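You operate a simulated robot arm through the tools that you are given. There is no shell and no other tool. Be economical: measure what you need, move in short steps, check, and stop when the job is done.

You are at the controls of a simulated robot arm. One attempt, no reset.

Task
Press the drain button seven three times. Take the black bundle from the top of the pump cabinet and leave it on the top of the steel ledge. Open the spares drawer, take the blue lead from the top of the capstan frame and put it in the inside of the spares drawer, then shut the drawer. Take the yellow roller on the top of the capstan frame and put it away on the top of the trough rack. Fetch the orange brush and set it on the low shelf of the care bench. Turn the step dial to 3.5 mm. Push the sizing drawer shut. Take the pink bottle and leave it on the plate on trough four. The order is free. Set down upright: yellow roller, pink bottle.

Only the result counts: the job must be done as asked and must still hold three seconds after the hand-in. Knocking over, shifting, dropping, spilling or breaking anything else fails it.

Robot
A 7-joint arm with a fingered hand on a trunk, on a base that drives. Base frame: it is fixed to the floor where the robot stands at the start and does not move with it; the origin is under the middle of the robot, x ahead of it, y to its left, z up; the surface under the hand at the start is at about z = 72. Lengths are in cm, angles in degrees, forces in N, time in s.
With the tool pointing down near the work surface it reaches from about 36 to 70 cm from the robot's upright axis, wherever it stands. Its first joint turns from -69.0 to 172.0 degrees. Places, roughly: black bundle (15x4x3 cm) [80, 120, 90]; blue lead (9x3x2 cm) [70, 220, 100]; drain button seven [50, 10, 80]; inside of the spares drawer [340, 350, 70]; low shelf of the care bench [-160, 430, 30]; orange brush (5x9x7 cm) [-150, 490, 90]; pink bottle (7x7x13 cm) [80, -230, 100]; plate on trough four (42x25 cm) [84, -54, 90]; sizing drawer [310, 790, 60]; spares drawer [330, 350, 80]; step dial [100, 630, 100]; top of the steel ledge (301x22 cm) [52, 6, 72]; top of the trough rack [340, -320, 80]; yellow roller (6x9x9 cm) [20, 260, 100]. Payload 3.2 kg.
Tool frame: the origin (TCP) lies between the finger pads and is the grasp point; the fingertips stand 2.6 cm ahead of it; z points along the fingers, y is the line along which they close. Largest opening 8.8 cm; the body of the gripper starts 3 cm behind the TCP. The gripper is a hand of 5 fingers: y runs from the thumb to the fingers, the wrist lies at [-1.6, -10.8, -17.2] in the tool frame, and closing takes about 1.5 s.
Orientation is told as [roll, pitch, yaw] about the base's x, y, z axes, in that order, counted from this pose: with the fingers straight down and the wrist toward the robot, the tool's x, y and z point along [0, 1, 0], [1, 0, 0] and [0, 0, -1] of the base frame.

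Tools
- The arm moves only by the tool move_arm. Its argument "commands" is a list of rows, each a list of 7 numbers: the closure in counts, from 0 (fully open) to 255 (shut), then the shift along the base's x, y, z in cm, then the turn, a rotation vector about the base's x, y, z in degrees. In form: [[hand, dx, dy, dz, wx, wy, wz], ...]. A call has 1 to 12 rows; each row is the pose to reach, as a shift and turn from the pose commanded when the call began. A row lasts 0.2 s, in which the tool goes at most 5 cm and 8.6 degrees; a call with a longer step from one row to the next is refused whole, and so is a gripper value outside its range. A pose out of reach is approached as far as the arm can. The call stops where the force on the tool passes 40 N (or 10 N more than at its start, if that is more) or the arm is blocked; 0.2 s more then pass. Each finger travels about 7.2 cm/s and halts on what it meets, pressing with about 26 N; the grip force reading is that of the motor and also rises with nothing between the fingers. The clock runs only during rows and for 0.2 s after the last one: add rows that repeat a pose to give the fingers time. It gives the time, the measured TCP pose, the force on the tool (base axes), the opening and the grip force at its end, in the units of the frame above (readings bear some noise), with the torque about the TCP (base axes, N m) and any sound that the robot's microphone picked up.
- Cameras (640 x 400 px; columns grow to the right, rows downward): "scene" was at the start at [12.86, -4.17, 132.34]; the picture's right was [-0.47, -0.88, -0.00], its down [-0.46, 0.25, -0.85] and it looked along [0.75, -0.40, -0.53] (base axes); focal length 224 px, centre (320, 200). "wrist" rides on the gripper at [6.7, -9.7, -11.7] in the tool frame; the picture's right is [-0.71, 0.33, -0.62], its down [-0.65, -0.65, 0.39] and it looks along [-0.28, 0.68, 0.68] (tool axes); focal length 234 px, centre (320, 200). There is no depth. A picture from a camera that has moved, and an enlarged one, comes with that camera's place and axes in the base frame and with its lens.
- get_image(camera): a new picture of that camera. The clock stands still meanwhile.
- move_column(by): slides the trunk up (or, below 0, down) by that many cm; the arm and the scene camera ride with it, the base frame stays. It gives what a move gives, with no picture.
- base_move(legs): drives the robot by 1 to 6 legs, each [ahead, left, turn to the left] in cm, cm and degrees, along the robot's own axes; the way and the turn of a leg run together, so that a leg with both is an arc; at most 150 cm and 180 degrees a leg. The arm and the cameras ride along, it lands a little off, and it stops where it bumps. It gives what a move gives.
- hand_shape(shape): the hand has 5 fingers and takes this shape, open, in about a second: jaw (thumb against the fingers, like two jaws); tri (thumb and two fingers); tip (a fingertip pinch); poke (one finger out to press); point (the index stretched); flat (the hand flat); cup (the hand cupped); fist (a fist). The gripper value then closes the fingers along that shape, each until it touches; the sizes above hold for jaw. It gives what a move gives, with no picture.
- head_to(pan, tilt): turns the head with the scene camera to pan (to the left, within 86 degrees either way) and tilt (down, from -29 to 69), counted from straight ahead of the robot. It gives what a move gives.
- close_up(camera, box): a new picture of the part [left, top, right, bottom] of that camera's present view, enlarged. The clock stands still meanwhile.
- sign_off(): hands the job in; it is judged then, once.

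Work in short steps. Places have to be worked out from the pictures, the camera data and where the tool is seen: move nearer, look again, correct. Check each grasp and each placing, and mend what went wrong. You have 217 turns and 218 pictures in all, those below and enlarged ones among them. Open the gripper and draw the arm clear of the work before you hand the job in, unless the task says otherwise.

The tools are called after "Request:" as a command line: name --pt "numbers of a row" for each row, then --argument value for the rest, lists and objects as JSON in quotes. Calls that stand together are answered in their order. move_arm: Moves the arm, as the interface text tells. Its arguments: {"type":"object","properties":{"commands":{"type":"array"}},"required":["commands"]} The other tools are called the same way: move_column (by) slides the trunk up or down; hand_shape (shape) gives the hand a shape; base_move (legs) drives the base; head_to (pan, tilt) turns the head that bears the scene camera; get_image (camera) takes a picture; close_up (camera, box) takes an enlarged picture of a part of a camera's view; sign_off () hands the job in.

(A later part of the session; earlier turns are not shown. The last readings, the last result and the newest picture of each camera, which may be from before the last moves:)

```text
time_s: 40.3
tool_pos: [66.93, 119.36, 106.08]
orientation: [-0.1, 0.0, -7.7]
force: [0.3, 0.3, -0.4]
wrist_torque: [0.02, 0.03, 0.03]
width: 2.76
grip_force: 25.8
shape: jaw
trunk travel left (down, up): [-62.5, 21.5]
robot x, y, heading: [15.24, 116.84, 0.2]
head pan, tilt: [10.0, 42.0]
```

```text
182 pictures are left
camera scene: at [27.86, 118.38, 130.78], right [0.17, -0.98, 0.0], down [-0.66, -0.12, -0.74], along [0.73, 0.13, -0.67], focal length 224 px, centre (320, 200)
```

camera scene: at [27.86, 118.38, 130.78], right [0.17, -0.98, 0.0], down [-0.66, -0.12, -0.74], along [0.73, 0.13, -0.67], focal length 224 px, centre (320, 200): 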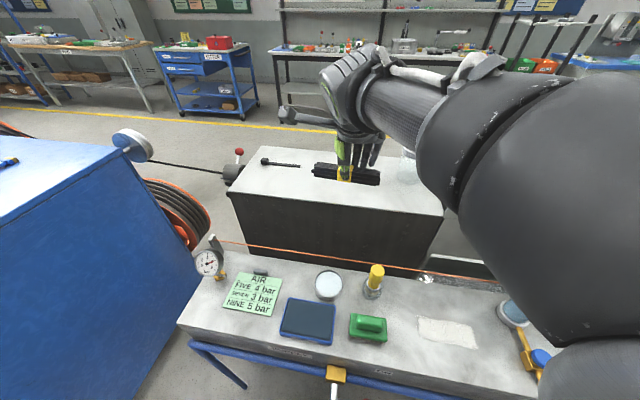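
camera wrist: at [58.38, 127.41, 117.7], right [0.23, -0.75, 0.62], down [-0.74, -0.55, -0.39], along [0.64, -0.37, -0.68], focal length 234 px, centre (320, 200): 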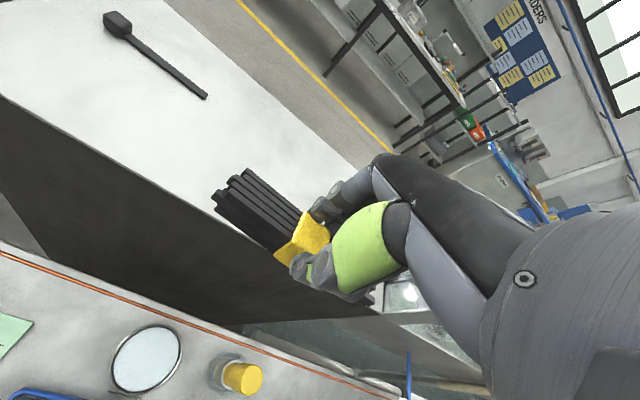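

Bundle held securely. Carrying it over the free patch of ledge at [51, 92.5].

Request:
move_arm --pt "255 -2.5 -4 0 0 0 3" --pt "255 -5 -8 0 0 0 6" --pt "255 -7.5 -12 0 0 0 8" --pt "255 -10 -16 0 0 0 8" --pt "255 -12.5 -20 -1 0 0 8" --pt "255 -15 -24 -2 0 0 8" --pt "255 -16 -27 -4 0 0 8" --pt "255 -16 -27 -8 0 0 8" --pt "255 -16 -27 -12 0 0 8" --pt "255 -16 -27 -16 0 0 8"

Request:
head_to --pan -20 --tilt 50

Request:
get_image --camera "scene"

Request:
get_image --camera "wrist"

```text
time_s: 42.5
tool_pos: [51.5, 92.2, 90.25]
orientation: [0.0, 0.0, 0.1]
force: [-0.1, -0.2, -0.3]
wrist_torque: [0.01, -0.01, 0.01]
width: 2.75
grip_force: 26.0
shape: jaw
out of reach, approached as far as the arm can: row 10
trunk travel left (down, up): [-62.5, 21.5]
robot x, y, heading: [14.69, 117.51, 0.1]
head pan, tilt: [10.0, 42.0]
```

```text
time_s: 43.4
tool_pos: [51.42, 92.37, 90.25]
orientation: [0.1, -0.1, 0.1]
force: [-0.2, -0.5, -0.4]
wrist_torque: [0.0, -0.01, -0.02]
width: 2.74
grip_force: 26.2
shape: jaw
trunk travel left (down, up): [-62.5, 21.5]
robot x, y, heading: [14.75, 117.44, -0.0]
head pan, tilt: [-20.0, 50.0]
```

```text
181 pictures are left
camera scene: at [26.94, 114.49, 129.65], right [-0.34, -0.94, 0.0], down [-0.72, 0.26, -0.64], along [0.6, -0.22, -0.77], focal length 224 px, centre (320, 200)
```

scene: 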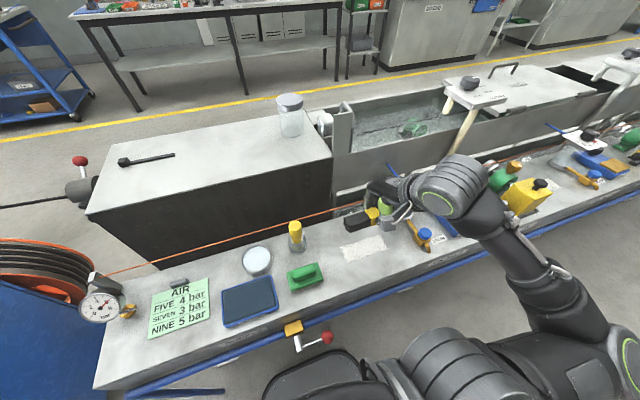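

```text
180 pictures are left
camera wrist: at [41.76, 98.97, 101.97], right [0.33, -0.71, 0.62], down [-0.65, -0.65, -0.39], along [0.68, -0.28, -0.68], focal length 234 px, centre (320, 200)
```

wrist: 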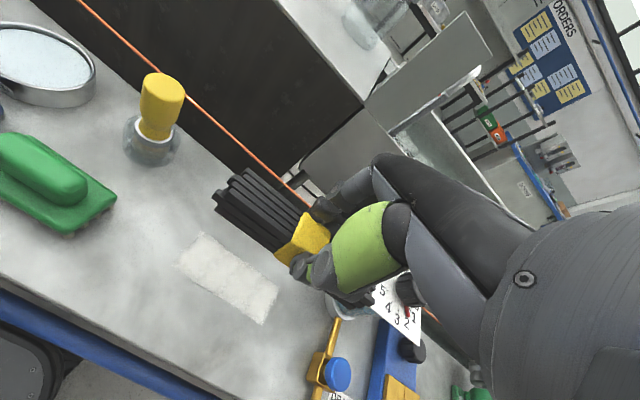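

Near the inner reach limit; I raise, back the base off 14 cm and return over the spot.

Request:
move_arm --pt "255 0 1 4 0 0 0" --pt "255 0 2 8 0 0 0"

Request:
base_move --legs '[[-14, 0, 0]]'

Request:
move_arm --pt "255 4.5 0 0 0 0 0" --pt "255 9 0 0 0 0 0" --pt "255 12.5 -1.5 -2 0 0 0" --pt "255 12.5 -1.7 -6 0 0 0" --pt "255 12.5 -1.7 -10 0 0 0" --pt "255 12.5 -1.7 -14 0 0 0"

Request:
get_image --camera "scene"

Request:
get_image --camera "wrist"

```text
time_s: 44.0
tool_pos: [51.43, 94.3, 98.58]
orientation: [0.1, -0.1, 0.2]
force: [-0.3, -0.2, -0.7]
wrist_torque: [-0.01, -0.02, -0.01]
width: 2.74
grip_force: 25.9
shape: jaw
trunk travel left (down, up): [-62.5, 21.5]
robot x, y, heading: [14.78, 117.08, -0.1]
head pan, tilt: [-20.0, 50.0]
```

```text
time_s: 45.3
tool_pos: [37.72, 94.1, 98.71]
orientation: [0.0, -0.2, 0.0]
force: [-0.1, 0.3, -0.8]
wrist_torque: [0.0, 0.01, -0.02]
width: 2.76
grip_force: 25.7
shape: jaw
trunk travel left (down, up): [-62.5, 21.5]
robot x, y, heading: [1.32, 117.17, 0.2]
head pan, tilt: [-20.0, 50.0]
```

```text
time_s: 46.7
tool_pos: [50.1, 92.38, 84.58]
orientation: [0.0, -0.1, 0.1]
force: [0.3, -0.6, -0.5]
wrist_torque: [-0.02, 0.03, -0.01]
width: 2.73
grip_force: 25.6
shape: jaw
trunk travel left (down, up): [-62.5, 21.5]
robot x, y, heading: [0.91, 117.07, 0.2]
head pan, tilt: [-20.0, 50.0]
```

```text
179 pictures are left
camera scene: at [13.27, 114.41, 129.65], right [-0.34, -0.94, 0.0], down [-0.72, 0.26, -0.64], along [0.6, -0.22, -0.77], focal length 224 px, centre (320, 200)
```

scene: 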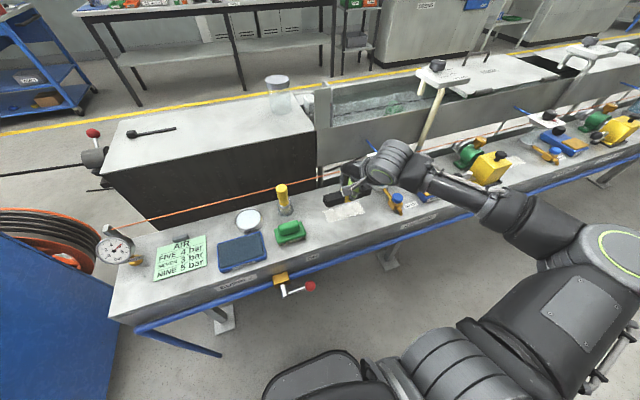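

```text
178 pictures are left
camera wrist: at [40.37, 99.09, 96.22], right [0.33, -0.71, 0.62], down [-0.65, -0.65, -0.39], along [0.68, -0.28, -0.68], focal length 234 px, centre (320, 200)
```

wrist: 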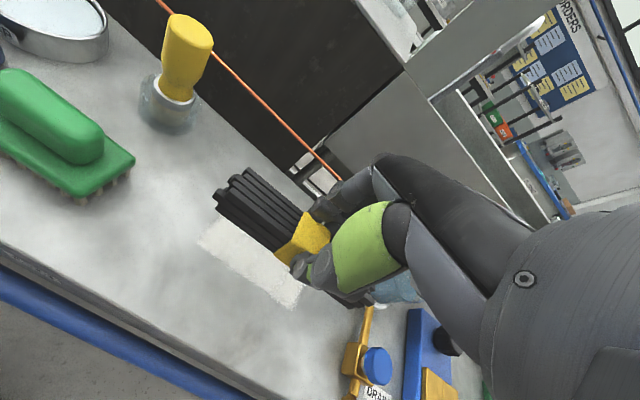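

Bundle is over the patch. Shifting 1.5 cm left, restoring the 12° tilt, and lowering to just above contact.

Request:
move_arm --pt "255 0 1.2 -1 0 -6 0" --pt "255 0 1.5 -3 0 -12 0" --pt "255 0 1.5 -5 0 -12 0" --pt "255 0 1.5 -6.5 0 -12 0" --pt "255 0 1.5 -7.4 0 -12 0" --pt "255 0 1.5 -7.9 0 -12 0" --pt "255 0 1.5 -8.3 0 -12 0"

Request:
get_image --camera "wrist"

Request:
close_up --camera "scene" --box '[270, 140, 470, 265]'

```text
time_s: 48.3
tool_pos: [50.31, 93.82, 76.29]
orientation: [0.0, -12.1, 0.0]
force: [0.1, -0.8, -1.1]
wrist_torque: [-0.01, -0.03, 0.0]
width: 2.72
grip_force: 25.9
shape: jaw
trunk travel left (down, up): [-62.5, 21.5]
robot x, y, heading: [0.88, 117.21, -0.1]
head pan, tilt: [-20.0, 50.0]
```

```text
177 pictures are left
camera wrist: at [38.29, 100.6, 85.67], right [0.19, -0.71, 0.68], down [-0.56, -0.65, -0.52], along [0.81, -0.28, -0.52], focal length 234 px, centre (320, 200)
```

wrist: 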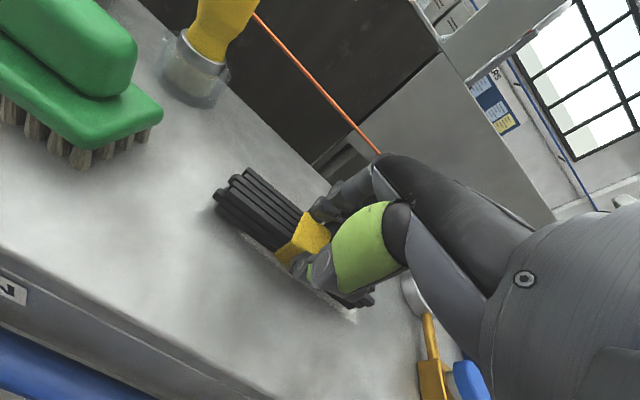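

```text
3.20 times, centred on (370, 202) of scene
camera zoom: at [13.25, 114.45, 129.65], right [-0.34, -0.94, 0.0], down [-0.72, 0.26, -0.64], along [0.6, -0.22, -0.77], focal length 716 px, centre (160, 192)
```

zoom: 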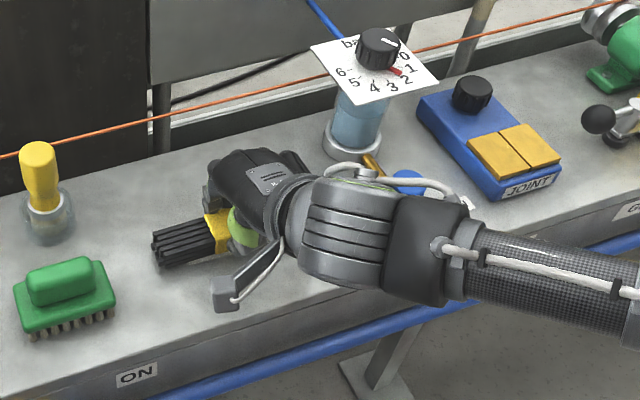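

Not yet touching. Lowering in small steps to contact.

Request:
move_arm --pt "255 0 0 -0.3 0 0 0" --pt "255 0 0 -0.6 0 0 0" --pt "255 0 0 -0.9 0 0 0"

```text
time_s: 49.1
tool_pos: [50.27, 93.94, 75.73]
orientation: [0.0, -12.6, 0.1]
force: [-2.5, -3.4, 17.2]
wrist_torque: [0.03, 0.29, 0.03]
width: 2.92
grip_force: 25.8
shape: jaw
trunk travel left (down, up): [-62.5, 21.5]
robot x, y, heading: [0.79, 117.11, 0.1]
head pan, tilt: [-20.0, 50.0]
```

Contact at 17 N: it rests on the ledge. Easing up slightly, opening and rising.

Request:
move_arm --pt "200 0 0 0.2 0 0 0" --pt "100 0 0 0.3 0 0 0" --pt "0 0 0 0.4 0 0 0" --pt "0 0 0 0.4 0 0 0" --pt "0 0 0 0.4 0 0 0" --pt "0 0 0 0.4 0 0 0" --pt "0 0 0 0.4 0 0 0"

Request:
close_up --camera "wrist" --box '[180, 140, 440, 340]'

```text
time_s: 50.7
tool_pos: [50.22, 93.96, 75.63]
orientation: [0.0, -12.0, 0.0]
force: [0.4, 0.9, 1.4]
wrist_torque: [0.01, 0.07, 0.01]
width: 8.79
grip_force: 0.0
shape: jaw
trunk travel left (down, up): [-62.5, 21.5]
robot x, y, heading: [1.2, 117.32, 0.1]
head pan, tilt: [-20.0, 50.0]
```

```text
2.00 times, centred on (310, 240) of wrist
camera zoom: at [38.32, 100.61, 85.09], right [0.2, -0.71, 0.68], down [-0.56, -0.65, -0.52], along [0.81, -0.28, -0.52], focal length 468 px, centre (340, 120)
```

zoom: 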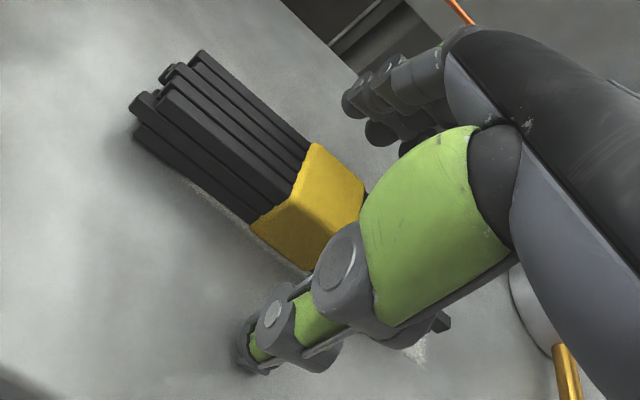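

Released and lying flat. Raising straight up, leveling the hand, and checking.

Request:
move_arm --pt "0 0 0 3 0 0 0" --pt "0 0 0 7 0 0 0" --pt "0 0 0 11 0 0 0" --pt "0 0 0 15 0 6 0" --pt "0 -3 0 19 0 12 0" --pt "0 -6 0 23 0 12 0" --pt "0 -9 2 27 0 12 0" --pt "0 -10 4 31 0 12 0" --pt "0 -10 8 35 0 12 0"

Request:
get_image --camera "scene"

Request:
head_to --pan 50 --tilt 30

Request:
get_image --camera "scene"

```text
refused: row 7 steps farther than a row can; nothing moved
```

```text
174 pictures are left
camera scene: at [13.23, 114.46, 129.65], right [-0.34, -0.94, 0.0], down [-0.72, 0.26, -0.64], along [0.6, -0.22, -0.77], focal length 224 px, centre (320, 200)
```

scene: 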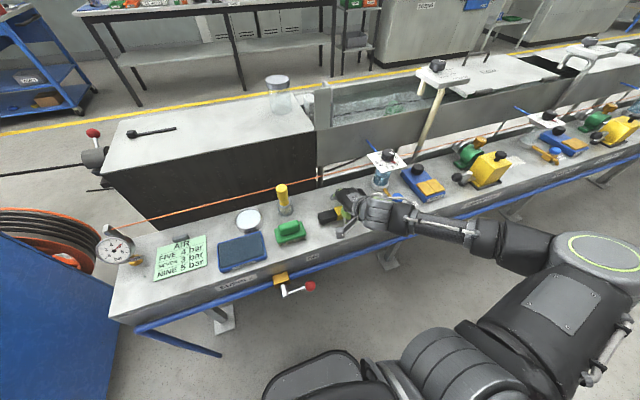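

```text
time_s: 52.1
tool_pos: [50.35, 93.99, 75.7]
orientation: [0.0, -12.2, 0.0]
force: [0.0, -0.5, -0.3]
wrist_torque: [-0.01, -0.01, 0.0]
width: 8.78
grip_force: 0.1
shape: jaw
trunk travel left (down, up): [-62.5, 21.5]
robot x, y, heading: [1.16, 117.05, 0.2]
head pan, tilt: [50.0, 30.0]
```

```text
173 pictures are left
camera scene: at [11.82, 124.01, 132.61], right [0.77, -0.64, 0.0], down [-0.32, -0.38, -0.87], along [0.56, 0.66, -0.5], focal length 224 px, centre (320, 200)
```

scene: 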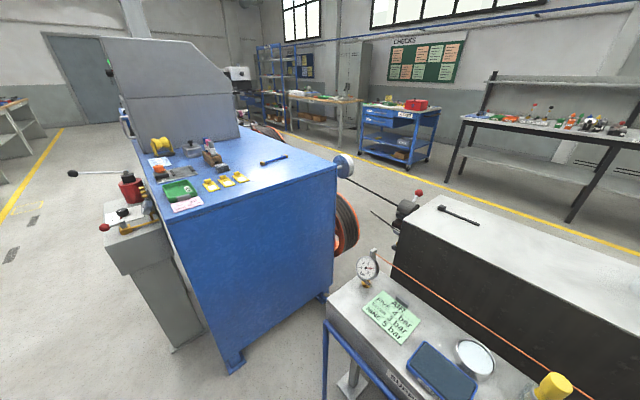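

The step was too long; repeating the retreat in smaller rows.

Request:
move_arm --pt "0 0 0 3 0 0 0" --pt "0 0 0 7 0 0 0" --pt "0 0 0 11 0 0 0" --pt "0 0 0 15 0 6 0" --pt "0 -2 0 19 0 12 0" --pt "0 -4 0 23 0 12 0" --pt "0 -6 1 27 0 12 0" --pt "0 -8 3 31 0 12 0" --pt "0 -10 6 34 0 12 0"

Request:
close_up --camera "scene" --box '[60, 80, 340, 280]'

Request:
head_to --pan -10 --tilt 50

Request:
get_image --camera "scene"

```text
time_s: 54.1
tool_pos: [39.89, 100.09, 109.69]
orientation: [0.0, -0.1, 0.0]
force: [0.4, 0.3, 0.2]
wrist_torque: [-0.02, 0.01, -0.03]
width: 8.79
grip_force: 0.0
shape: jaw
trunk travel left (down, up): [-62.5, 21.5]
robot x, y, heading: [1.3, 116.99, 0.0]
head pan, tilt: [50.0, 30.0]
```

```text
2.00 times, centred on (200, 180) of scene
camera zoom: at [11.74, 124.17, 132.6], right [0.77, -0.64, 0.0], down [-0.32, -0.38, -0.87], along [0.56, 0.66, -0.5], focal length 448 px, centre (560, 240)
```

zoom: 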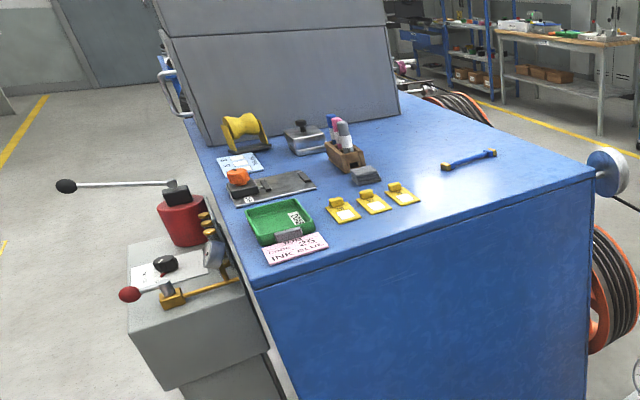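

```text
time_s: 55.5
tool_pos: [40.18, 99.81, 109.62]
orientation: [0.0, -0.1, 0.0]
force: [0.1, -0.3, 0.1]
wrist_torque: [-0.01, -0.01, -0.04]
width: 8.79
grip_force: 0.0
shape: jaw
trunk travel left (down, up): [-62.5, 21.5]
robot x, y, heading: [1.05, 117.39, -0.2]
head pan, tilt: [-10.0, 50.0]
```

```text
171 pictures are left
camera scene: at [13.58, 115.76, 129.66], right [-0.17, -0.98, 0.0], down [-0.75, 0.13, -0.64], along [0.63, -0.11, -0.77], focal length 224 px, centre (320, 200)
```

scene: 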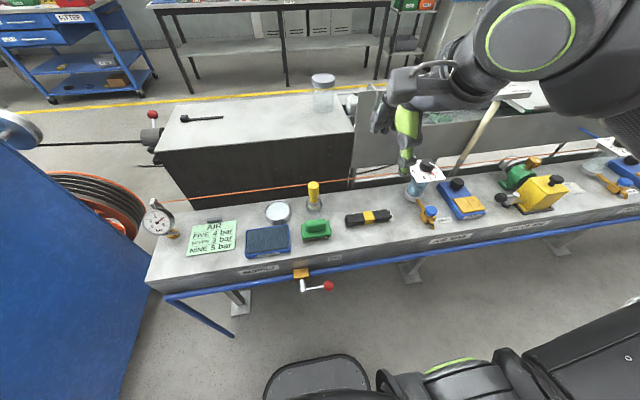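

Bundle placed well. Next the yellow roller on the capstan frame; I back off and drive left along the aisle to its left side, then look.

Request:
base_move --legs '[[-41, 0, 0], [0, 70, 0]]'

Request:
head_to --pan 50 --tilt 25

Request:
get_image --camera "scene"

Request:
head_to --pan 5 --tilt 45

Request:
get_image --camera "scene"

```text
time_s: 61.4
tool_pos: [-0.84, 169.08, 109.58]
orientation: [0.0, 0.0, 0.1]
force: [0.4, -0.1, 0.7]
wrist_torque: [0.0, -0.02, -0.02]
width: 8.77
grip_force: 0.0
shape: jaw
trunk travel left (down, up): [-62.5, 21.5]
robot x, y, heading: [-39.74, 185.91, 0.3]
head pan, tilt: [-10.0, 50.0]
```

```text
time_s: 62.7
tool_pos: [-0.88, 169.01, 109.61]
orientation: [0.1, -0.1, 0.1]
force: [-0.2, 0.1, 0.2]
wrist_torque: [0.0, 0.02, 0.0]
width: 8.79
grip_force: 0.1
shape: jaw
trunk travel left (down, up): [-62.5, 21.5]
robot x, y, heading: [-40.12, 186.29, -0.0]
head pan, tilt: [50.0, 25.0]
```

```text
170 pictures are left
camera scene: at [-28.98, 193.31, 133.4], right [0.77, -0.64, 0.0], down [-0.27, -0.32, -0.91], along [0.58, 0.69, -0.42], focal length 224 px, centre (320, 200)
```

scene: 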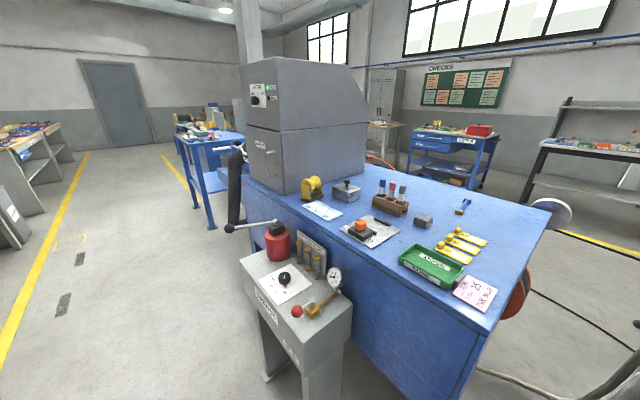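

```text
time_s: 63.8
tool_pos: [-0.77, 168.92, 109.58]
orientation: [-0.1, -0.1, 0.1]
force: [1.4, -0.4, 0.0]
wrist_torque: [0.0, -0.01, -0.01]
width: 8.78
grip_force: 0.1
shape: jaw
trunk travel left (down, up): [-62.5, 21.5]
robot x, y, heading: [-39.86, 186.02, 0.2]
head pan, tilt: [5.0, 45.0]
```

```text
169 pictures are left
camera scene: at [-26.8, 186.98, 130.35], right [0.09, -1.0, 0.0], down [-0.7, -0.06, -0.71], along [0.7, 0.06, -0.71], focal length 224 px, centre (320, 200)
```

scene: 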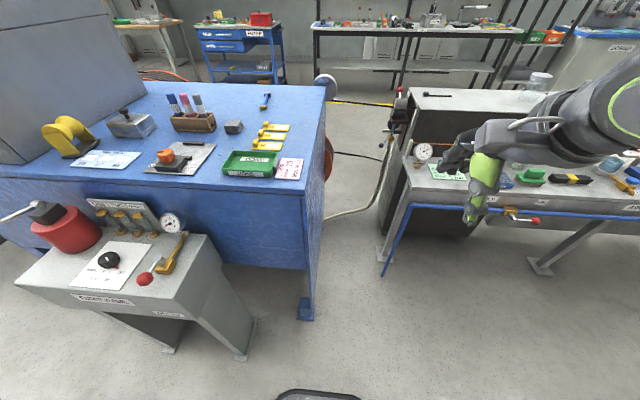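

Lead at about [61, 216, 96], roller at about [23, 261, 100]. I zoom on the roller area before driving further.

Request:
head_to --pan 50 --tilt 25

Request:
close_up --camera "scene" --box '[200, 130, 400, 255]'

```text
time_s: 64.9
tool_pos: [-0.83, 169.0, 109.76]
orientation: [0.0, -0.1, 0.2]
force: [-0.3, 0.1, -0.2]
wrist_torque: [-0.01, 0.01, 0.0]
width: 8.76
grip_force: 0.0
shape: jaw
trunk travel left (down, up): [-62.5, 21.5]
robot x, y, heading: [-39.73, 186.6, 0.1]
head pan, tilt: [50.0, 25.0]
```

```text
3.20 times, centred on (300, 192) of scene
camera zoom: at [-28.98, 193.31, 133.4], right [0.77, -0.64, 0.0], down [-0.27, -0.32, -0.91], along [0.58, 0.69, -0.42], focal length 716 px, centre (384, 224)
```

zoom: 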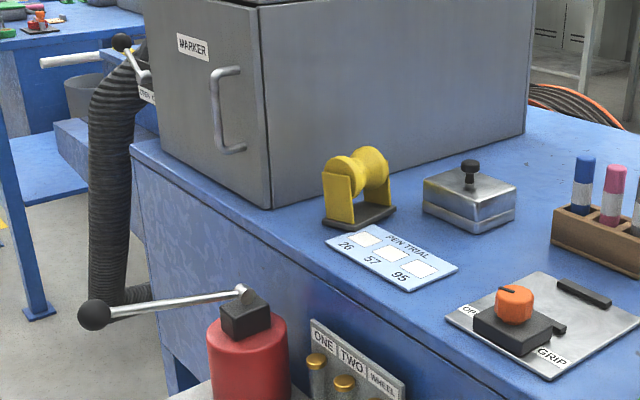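

I raise the arm for clearance and drive left 82 cm to face the roller.

Request:
move_column --by 12

Request:
base_move --legs '[[0, 82, 0]]'

Request:
head_to --pan -5 --tilt 35

Request:
get_image --camera "scene"

Request:
get_image --camera "wrist"

```text
time_s: 66.4
tool_pos: [-0.82, 169.14, 121.55]
orientation: [0.0, -0.1, 0.1]
force: [0.9, -0.6, -0.2]
wrist_torque: [-0.01, 0.01, -0.03]
width: 8.78
grip_force: 0.0
shape: jaw
trunk travel left (down, up): [-74.5, 9.5]
robot x, y, heading: [-39.67, 185.78, 0.0]
head pan, tilt: [50.0, 25.0]
```

```text
time_s: 70.8
tool_pos: [-0.84, 251.13, 121.64]
orientation: [0.0, -0.1, 0.0]
force: [0.9, 0.3, 0.6]
wrist_torque: [0.02, -0.04, 0.0]
width: 8.77
grip_force: 0.1
shape: jaw
trunk travel left (down, up): [-74.5, 9.5]
robot x, y, heading: [-39.85, 268.39, -0.2]
head pan, tilt: [50.0, 25.0]
```

```text
time_s: 72.0
tool_pos: [-0.84, 250.98, 121.57]
orientation: [0.0, 0.0, 0.0]
force: [0.1, -0.2, 0.3]
wrist_torque: [-0.01, -0.02, -0.03]
width: 8.78
grip_force: 0.0
shape: jaw
trunk travel left (down, up): [-74.5, 9.5]
robot x, y, heading: [-39.82, 268.45, -0.2]
head pan, tilt: [-5.0, 35.0]
```

```text
167 pictures are left
camera scene: at [-26.12, 267.51, 143.83], right [-0.09, -1.0, 0.0], down [-0.57, 0.05, -0.82], along [0.82, -0.07, -0.57], focal length 224 px, centre (320, 200)
```

scene: 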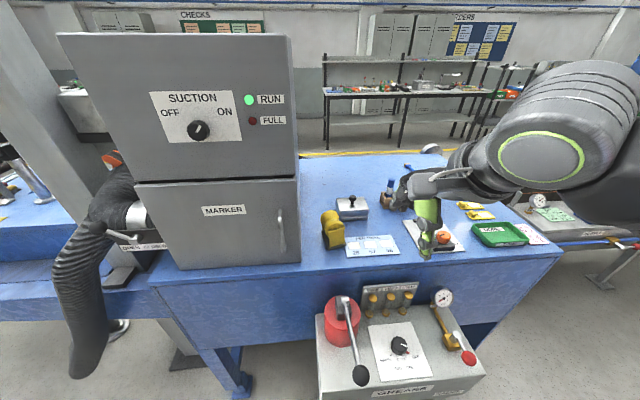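

```text
166 pictures are left
camera wrist: at [-10.5, 257.71, 133.3], right [0.33, -0.71, 0.62], down [-0.65, -0.65, -0.39], along [0.68, -0.28, -0.68], focal length 234 px, centre (320, 200)
```

wrist: 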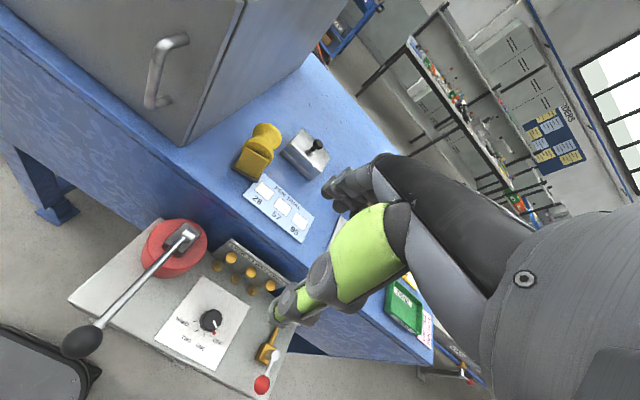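

Roller centre about [20, 259.7, 101]. Zooming to see its orientation.

Request:
close_up --camera "wrist" --box '[200, 90, 340, 190]'

Request:
close_up --camera "scene" --box '[290, 180, 390, 260]'

```text
4.00 times, centred on (270, 140) of wrist
camera zoom: at [-10.5, 257.71, 133.3], right [0.33, -0.71, 0.62], down [-0.65, -0.65, -0.39], along [0.68, -0.28, -0.68], focal length 937 px, centre (520, 440)
```

zoom: 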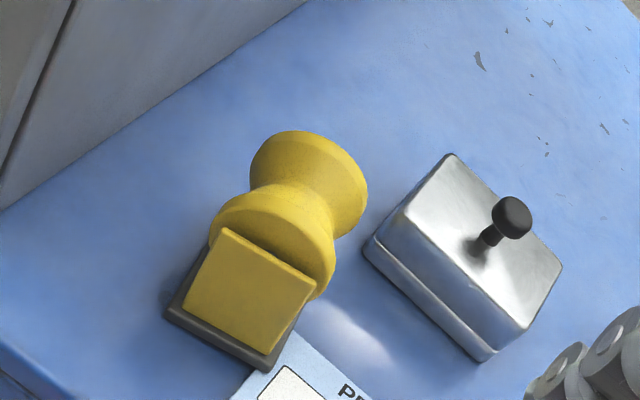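

```text
5.00 times, centred on (340, 220) of scene
camera zoom: at [-26.12, 267.51, 143.83], right [-0.09, -1.0, 0.0], down [-0.57, 0.05, -0.82], along [0.82, -0.07, -0.57], focal length 1119 px, centre (220, 100)
```

zoom: 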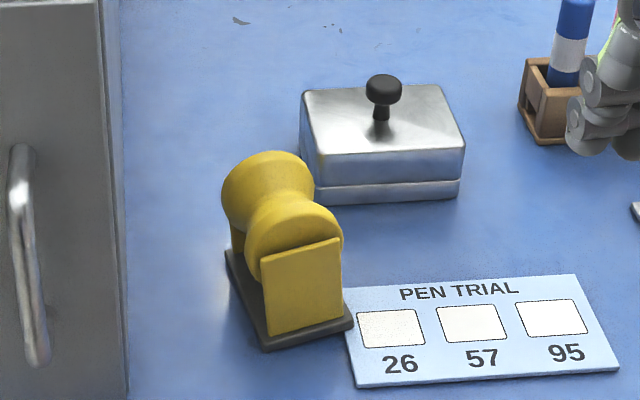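

The roller's axle runs along x (≈12° CCW), so I must grip across y: yaw ≈ +100°, plus a 20° forward pitch for reach. I edge the base closer and raise the column, then turn the hand.

Request:
move_column --by 8

Request:
base_move --legs '[[6, -6, 0]]'

Request:
move_arm --pt "0 0 0 0 0 0 8.5" --pt "0 0 0 0 0 0 17" --pt "0 0 0 0 0 0 25.5" --pt "0 0 0 0 0 0 34" --pt "0 0 0 0 0 0 42.5" --pt "0 0 0 0 0 0 51" --pt "0 0 0 0 0 0 59.5" --pt "0 0 0 0 0 0 68" --pt "0 0 0 0 0 0 76.5" --pt "0 0 0 0 0 0 85" --pt "0 0 0 0 0 0 93" --pt "0 0 0 0 0 0 101"

```text
time_s: 73.2
tool_pos: [-0.83, 251.0, 129.68]
orientation: [0.1, -0.2, 0.0]
force: [-0.1, -0.6, -0.2]
wrist_torque: [-0.02, 0.0, -0.01]
width: 8.82
grip_force: 0.1
shape: jaw
trunk travel left (down, up): [-82.5, 1.5]
robot x, y, heading: [-39.59, 267.94, 0.1]
head pan, tilt: [-5.0, 35.0]
```

```text
time_s: 74.3
tool_pos: [5.1, 245.05, 129.64]
orientation: [0.0, -0.1, 0.1]
force: [-0.2, -0.3, 0.5]
wrist_torque: [0.0, -0.02, 0.03]
width: 8.77
grip_force: 0.1
shape: jaw
trunk travel left (down, up): [-82.5, 1.5]
robot x, y, heading: [-33.86, 262.44, -0.1]
head pan, tilt: [-5.0, 35.0]
```

```text
time_s: 76.9
tool_pos: [5.19, 245.14, 129.62]
orientation: [0.0, -0.1, 101.3]
force: [-0.6, 0.9, 1.5]
wrist_torque: [-0.03, 0.0, 0.01]
width: 8.8
grip_force: 0.0
shape: jaw
trunk travel left (down, up): [-82.5, 1.5]
robot x, y, heading: [-34.37, 262.21, -0.1]
head pan, tilt: [-5.0, 35.0]
```

Yaw done. Now pitching and moving above the roller.

Request:
move_arm --pt "0 3 3 0 0 -7 0" --pt "0 6 6 0 0 -14 0" --pt "0 9 9 0 0 -20 0" --pt "0 12 12 -1 0 -20 0" --pt "0 15 14 -4 0 -20 0" --pt "0 17 14.4 -8 0 -20 0" --pt "0 17.5 14.4 -12 0 -20 0" --pt "0 17.5 14.4 -12 0 -20 0"

Request:
get_image --camera "wrist"

Request:
close_up --camera "scene" --box '[240, 140, 440, 300]'

```text
time_s: 78.7
tool_pos: [22.47, 259.36, 117.6]
orientation: [-19.7, 3.7, 100.6]
force: [0.2, -0.1, -0.3]
wrist_torque: [0.01, -0.01, 0.02]
width: 8.78
grip_force: 0.0
shape: jaw
trunk travel left (down, up): [-82.5, 1.5]
robot x, y, heading: [-33.64, 262.35, 0.1]
head pan, tilt: [-5.0, 35.0]
```

```text
163 pictures are left
camera wrist: at [14.09, 248.48, 126.95], right [0.38, 0.46, 0.8], down [0.85, -0.52, -0.1], along [0.37, 0.72, -0.59], focal length 234 px, centre (320, 200)
```

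wrist: 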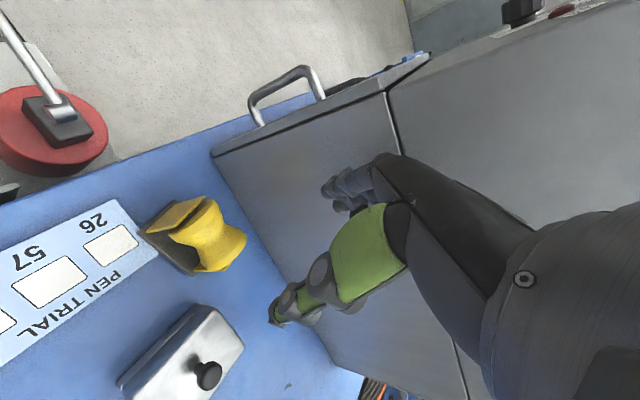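

```text
2.50 times, centred on (340, 220) of scene
camera zoom: at [-20.22, 261.53, 151.83], right [-0.09, -1.0, 0.0], down [-0.57, 0.05, -0.82], along [0.82, -0.07, -0.57], focal length 560 px, centre (270, 150)
```

zoom: 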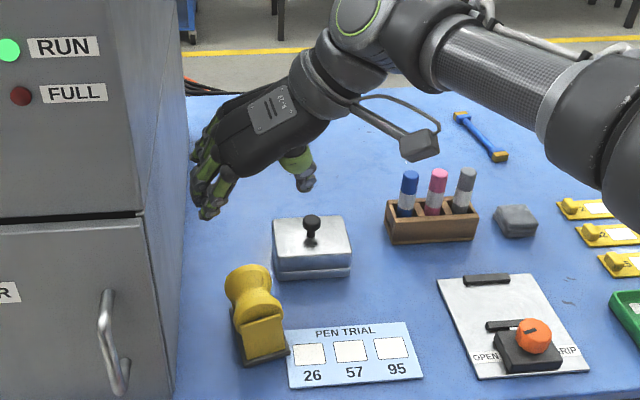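

Views agree: roller centre ≈ [21.5, 259.2, 101]. Descending part-way and checking straddle.

Request:
move_arm --pt "0 -0.5 -0.1 -4 0 0 0" --pt "0 -1 -0.1 -8 0 0 0" --pt "0 -1 -0.1 -10 0 0 0" --pt "0 -1 -0.1 -10 0 0 0"

Request:
close_up --camera "wrist" --box '[160, 130, 420, 330]'

Request:
close_up --camera "scene" --box '[260, 170, 400, 290]'

```text
time_s: 79.7
tool_pos: [21.42, 259.34, 107.76]
orientation: [-19.7, 3.7, 100.4]
force: [0.0, -0.5, -0.1]
wrist_torque: [0.0, 0.02, 0.01]
width: 8.81
grip_force: 0.0
shape: jaw
trunk travel left (down, up): [-82.5, 1.5]
robot x, y, heading: [-33.56, 262.36, -0.3]
head pan, tilt: [-5.0, 35.0]
```

```text
2.00 times, centred on (290, 230) of wrist
camera zoom: at [13.19, 248.49, 116.99], right [0.38, 0.46, 0.8], down [0.85, -0.52, -0.11], along [0.37, 0.72, -0.59], focal length 468 px, centre (380, 140)
```

zoom: 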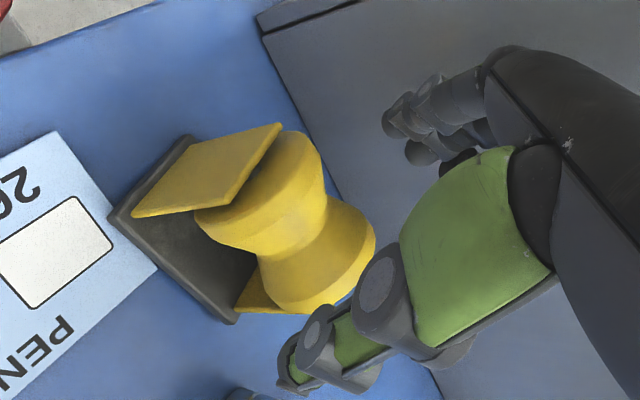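

```text
3.33 times, centred on (330, 230) of scene
camera zoom: at [-20.17, 261.52, 151.83], right [-0.09, -1.0, 0.0], down [-0.57, 0.05, -0.82], along [0.82, -0.07, -0.57], focal length 746 px, centre (287, 100)
```

zoom: 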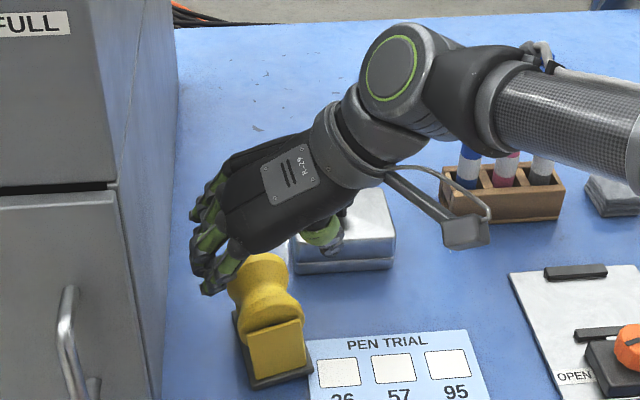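

The hand straddles the spool correctly. Descending the last 6 cm and closing.

Request:
move_arm --pt "0 0.3 0.1 -2 0 0 0" --pt "0 0.5 0.1 -4 0 0 0" --pt "0 0.5 0.1 -5.3 0 0 0" --pt "0 0.5 0.1 -6.3 0 0 0" --pt "0 0.5 0.1 -6.3 0 0 0"

Request:
close_up --camera "scene" --box '[260, 170, 400, 290]'

Request:
close_up --camera "wrist" --box '[160, 130, 420, 330]'

```text
time_s: 80.9
tool_pos: [22.01, 259.5, 101.24]
orientation: [-19.6, 3.6, 100.5]
force: [0.1, 0.7, -0.1]
wrist_torque: [-0.02, -0.03, -0.02]
width: 8.8
grip_force: 0.0
shape: jaw
trunk travel left (down, up): [-82.5, 1.5]
robot x, y, heading: [-33.96, 262.13, 0.1]
head pan, tilt: [-5.0, 35.0]
```

```text
3.33 times, centred on (330, 230) of scene
camera zoom: at [-20.18, 261.53, 151.83], right [-0.09, -1.0, 0.0], down [-0.57, 0.05, -0.82], along [0.82, -0.07, -0.57], focal length 746 px, centre (287, 100)
```

zoom: 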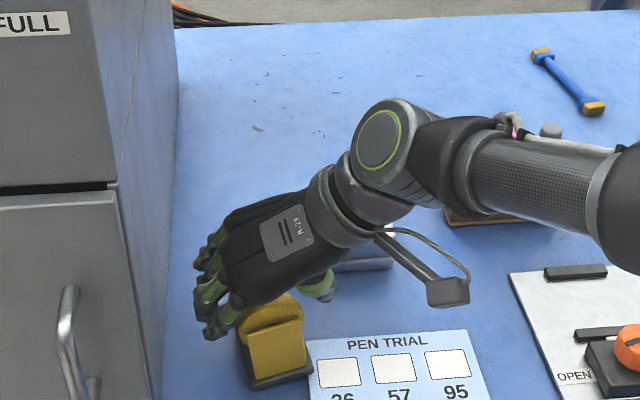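

```text
2.00 times, centred on (290, 230) of wrist
camera zoom: at [13.78, 248.66, 110.65], right [0.38, 0.46, 0.8], down [0.85, -0.52, -0.11], along [0.37, 0.72, -0.59], focal length 468 px, centre (380, 140)
```

zoom: 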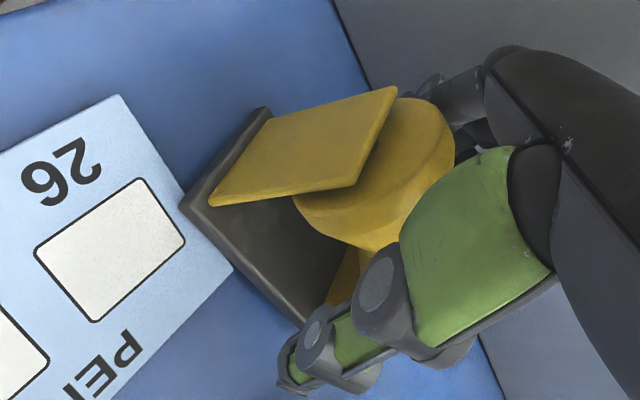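

Straddling the spool with no contact elsewhere. Closing the hand.

Request:
move_arm --pt "60 0 0 0 0 0 0" --pt "120 0 0 0 0 0 0" --pt "180 0 0 0 0 0 0" --pt "255 0 0 0 0 0 0" --pt "255 0 0 0 0 0 0" --pt "255 0 0 0 0 0 0" --pt "255 0 0 0 0 0 0"

Request:
close_up --camera "scene" --box '[260, 170, 400, 290]'

Request:
close_up --camera "wrist" --box '[160, 130, 420, 330]'

```text
time_s: 82.5
tool_pos: [22.21, 259.47, 101.25]
orientation: [-19.6, 3.6, 100.4]
force: [-0.4, 0.0, 0.2]
wrist_torque: [-0.03, 0.02, 0.01]
width: 3.87
grip_force: 26.2
shape: jaw
trunk travel left (down, up): [-82.5, 1.5]
robot x, y, heading: [-33.97, 262.36, -0.1]
head pan, tilt: [-5.0, 35.0]
```

```text
3.33 times, centred on (330, 230) of scene
camera zoom: at [-20.11, 261.53, 151.82], right [-0.09, -1.0, 0.0], down [-0.57, 0.05, -0.82], along [0.82, -0.07, -0.57], focal length 746 px, centre (287, 100)
```

zoom: 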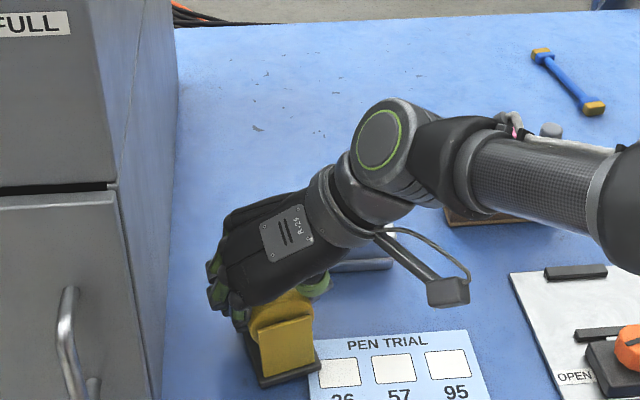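

```text
2.00 times, centred on (290, 230) of wrist
camera zoom: at [13.83, 248.65, 110.64], right [0.38, 0.46, 0.8], down [0.85, -0.52, -0.11], along [0.37, 0.72, -0.59], focal length 468 px, centre (380, 140)
```

zoom: 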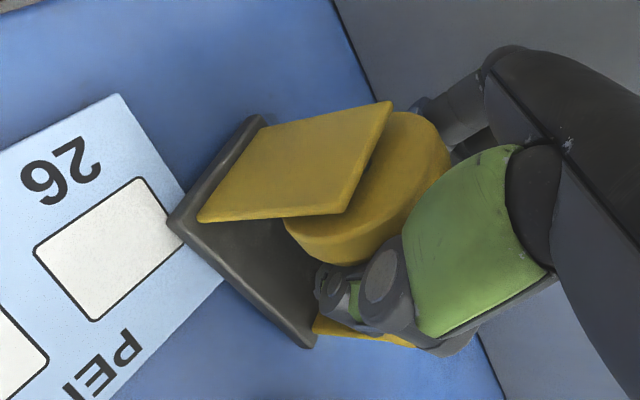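

Gripped at the waist (3.87 cm, 26 N). Lifting straight up.

Request:
move_arm --pt "255 0 0 2 0 0 0" --pt "255 0 0 5 0 0 0" --pt "255 0 0 9 0 0 0" --pt "255 0 0 13 0 0 0" --pt "255 0 0 17 0 0 0" --pt "255 0 0 20 0 0 0"

Request:
get_image --camera "scene"

Request:
get_image --camera "wrist"

```text
time_s: 83.9
tool_pos: [22.31, 259.46, 121.06]
orientation: [-19.5, 3.7, 100.5]
force: [-0.2, -0.4, -3.2]
wrist_torque: [0.02, 0.01, -0.01]
width: 3.84
grip_force: 26.1
shape: jaw
trunk travel left (down, up): [-82.5, 1.5]
robot x, y, heading: [-33.92, 262.16, 0.4]
head pan, tilt: [-5.0, 35.0]
```

```text
155 pictures are left
camera scene: at [-20.16, 261.56, 151.82], right [-0.09, -1.0, 0.0], down [-0.57, 0.05, -0.82], along [0.82, -0.07, -0.57], focal length 224 px, centre (320, 200)
```

scene: 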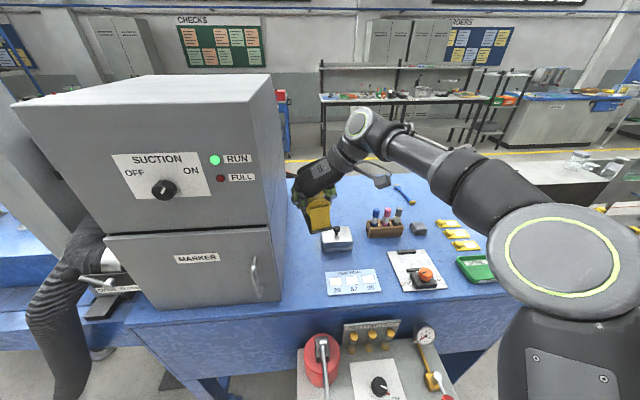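

```text
154 pictures are left
camera wrist: at [14.06, 248.57, 130.5], right [0.38, 0.46, 0.8], down [0.85, -0.52, -0.11], along [0.37, 0.72, -0.59], focal length 234 px, centre (320, 200)
```

wrist: 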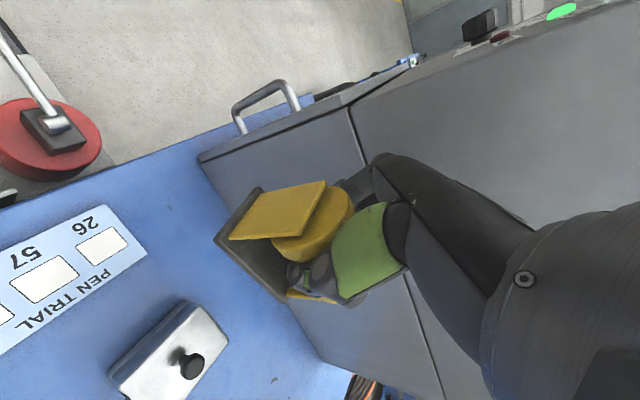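

Roller held. I tuck the arm back, back away from the frame, and drive right down the aisle to survey toward the trough rack.

Request:
move_arm --pt "255 -4 -1 0 0 0 0" --pt "255 -8 -2 0 0 0 0" --pt "255 -12 -3 0 0 0 0" --pt "255 -16 -4 0 0 0 0"

Request:
base_move --legs '[[-25, 0, 0], [0, -150, 0], [0, -110, 0]]'

Request:
head_to --pan -60 --tilt 20

Request:
get_image --camera "scene"

```text
time_s: 84.9
tool_pos: [5.85, 255.32, 121.37]
orientation: [-19.8, 3.6, 100.4]
force: [-0.6, -0.7, -2.6]
wrist_torque: [0.03, -0.06, -0.03]
width: 3.82
grip_force: 25.8
shape: jaw
trunk travel left (down, up): [-82.5, 1.5]
robot x, y, heading: [-34.09, 262.55, 0.3]
head pan, tilt: [-5.0, 35.0]
```

```text
time_s: 98.8
tool_pos: [-19.76, -2.0, 121.41]
orientation: [-19.5, 3.7, 100.3]
force: [0.0, -0.4, -3.1]
wrist_torque: [0.03, 0.03, -0.02]
width: 3.88
grip_force: 25.4
shape: jaw
trunk travel left (down, up): [-82.5, 1.5]
robot x, y, heading: [-59.62, 4.64, -0.2]
head pan, tilt: [-5.0, 35.0]
```

```text
time_s: 100.1
tool_pos: [-19.85, -2.01, 121.35]
orientation: [-19.6, 3.7, 100.2]
force: [-1.0, -0.3, -2.6]
wrist_torque: [0.02, 0.0, 0.01]
width: 3.83
grip_force: 26.0
shape: jaw
trunk travel left (down, up): [-82.5, 1.5]
robot x, y, heading: [-60.27, 4.8, -0.1]
head pan, tilt: [-60.0, 20.0]
```

```text
153 pictures are left
camera scene: at [-50.23, -3.18, 154.21], right [-0.87, -0.5, 0.0], down [-0.17, 0.3, -0.94], along [0.47, -0.81, -0.34], focal length 224 px, centre (320, 200)
```

scene: 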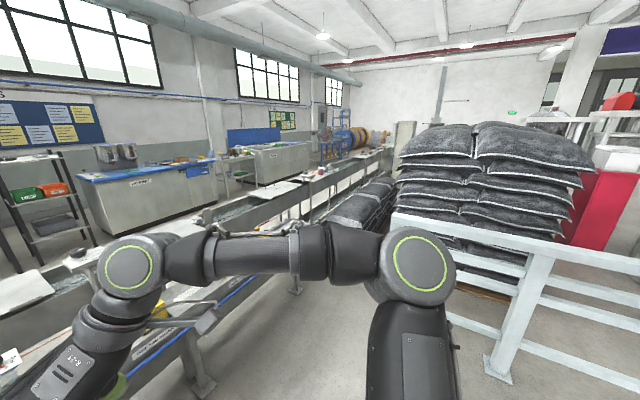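

This side is closed by a railing, so the way to the far aisle must be past the left end. Driving left and surveying there.

Request:
base_move --legs '[[0, 150, 0], [0, 150, 0], [0, 25, 0]]'

Request:
head_to --pan 60 --tilt 20

Request:
get_image --camera "scene"

Request:
head_to --pan 15 --tilt 20

Request:
get_image --camera "scene"

```text
time_s: 116.2
tool_pos: [-14.61, 328.56, 121.39]
orientation: [-19.7, 3.6, 100.2]
force: [0.5, 1.1, -3.4]
wrist_torque: [0.03, 0.01, 0.0]
width: 3.84
grip_force: 25.7
shape: jaw
trunk travel left (down, up): [-82.5, 1.5]
robot x, y, heading: [-54.92, 335.42, -0.6]
head pan, tilt: [-60.0, 20.0]
```

```text
time_s: 118.2
tool_pos: [-14.6, 328.58, 121.28]
orientation: [-19.7, 3.6, 100.1]
force: [-0.1, 0.6, -3.3]
wrist_torque: [0.03, 0.03, -0.02]
width: 3.84
grip_force: 25.5
shape: jaw
trunk travel left (down, up): [-82.5, 1.5]
robot x, y, heading: [-54.6, 335.58, -0.5]
head pan, tilt: [60.0, 20.0]
```

```text
152 pictures are left
camera scene: at [-44.92, 343.64, 154.21], right [0.86, -0.5, 0.0], down [-0.17, -0.3, -0.94], along [0.47, 0.81, -0.34], focal length 224 px, centre (320, 200)
```

scene: 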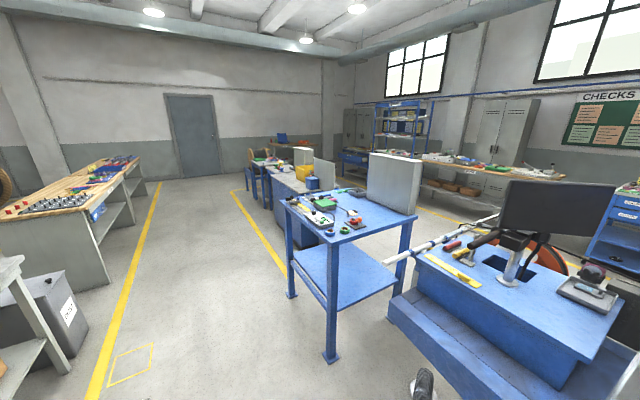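

```text
time_s: 119.4
tool_pos: [-14.5, 328.57, 121.33]
orientation: [-19.6, 3.7, 100.1]
force: [-0.3, 0.5, -2.5]
wrist_torque: [0.03, -0.01, 0.0]
width: 3.83
grip_force: 25.9
shape: jaw
trunk travel left (down, up): [-82.5, 1.5]
robot x, y, heading: [-54.75, 335.86, -0.4]
head pan, tilt: [15.0, 20.0]
```

```text
151 pictures are left
camera scene: at [-40.61, 337.99, 154.21], right [0.26, -0.97, 0.0], down [-0.33, -0.09, -0.94], along [0.91, 0.24, -0.34], focal length 224 px, centre (320, 200)
```

scene: 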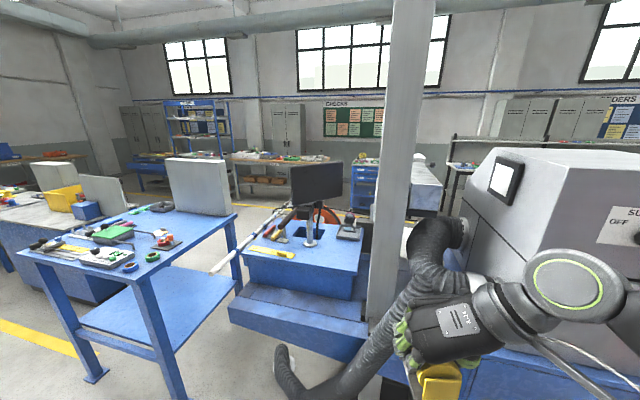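

The aisle continues past the blue table and a desk; I drive left to about y=700 with the roller and look for the crossing.

Request:
base_move --legs '[[0, 150, 0], [0, 150, 0], [0, 60, 0.5]]'

Request:
head_to --pan 35 --tilt 22

Request:
get_image --camera "scene"

Request:
head_to --pan -35 --tilt 22

Request:
get_image --camera "scene"

```text
time_s: 136.7
tool_pos: [-18.72, 686.0, 121.4]
orientation: [-19.6, 3.7, 101.7]
force: [-0.9, -0.1, -2.3]
wrist_torque: [-0.01, -0.01, 0.0]
width: 3.85
grip_force: 26.4
shape: jaw
trunk travel left (down, up): [-82.5, 1.5]
robot x, y, heading: [-59.11, 692.02, 1.3]
head pan, tilt: [15.0, 20.0]
```

```text
time_s: 137.5
tool_pos: [-18.66, 686.2, 121.33]
orientation: [-19.6, 3.7, 101.8]
force: [-0.4, 0.1, -2.5]
wrist_torque: [0.02, 0.03, -0.01]
width: 3.85
grip_force: 25.7
shape: jaw
trunk travel left (down, up): [-82.5, 1.5]
robot x, y, heading: [-58.57, 692.02, 1.4]
head pan, tilt: [35.0, 22.0]
```

```text
150 pictures are left
camera scene: at [-46.35, 697.66, 153.89], right [0.59, -0.81, 0.0], down [-0.3, -0.22, -0.93], along [0.75, 0.55, -0.37], focal length 224 px, centre (320, 200)
```

scene: 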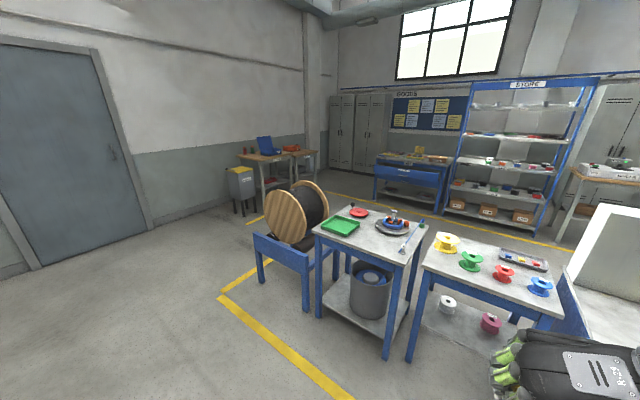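

```text
time_s: 138.9
tool_pos: [-18.58, 686.05, 121.28]
orientation: [-19.6, 3.7, 101.5]
force: [0.5, 0.0, -3.2]
wrist_torque: [0.02, 0.02, -0.01]
width: 3.85
grip_force: 26.3
shape: jaw
trunk travel left (down, up): [-82.5, 1.5]
robot x, y, heading: [-59.12, 692.34, 1.3]
head pan, tilt: [-35.0, 22.0]
```

```text
149 pictures are left
camera scene: at [-46.1, 687.05, 153.88], right [-0.55, -0.83, 0.0], down [-0.31, 0.21, -0.93], along [0.77, -0.51, -0.37], focal length 224 px, centre (320, 200)
```

scene: 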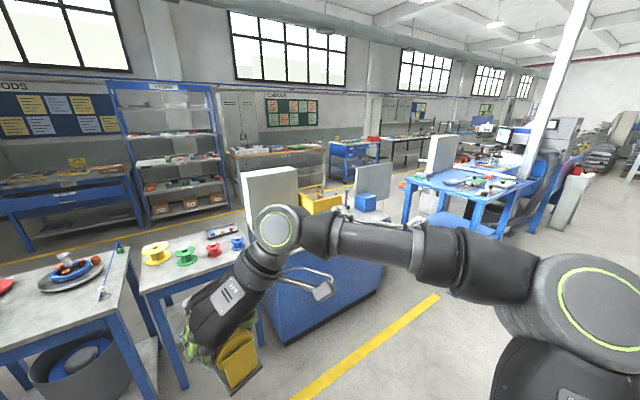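

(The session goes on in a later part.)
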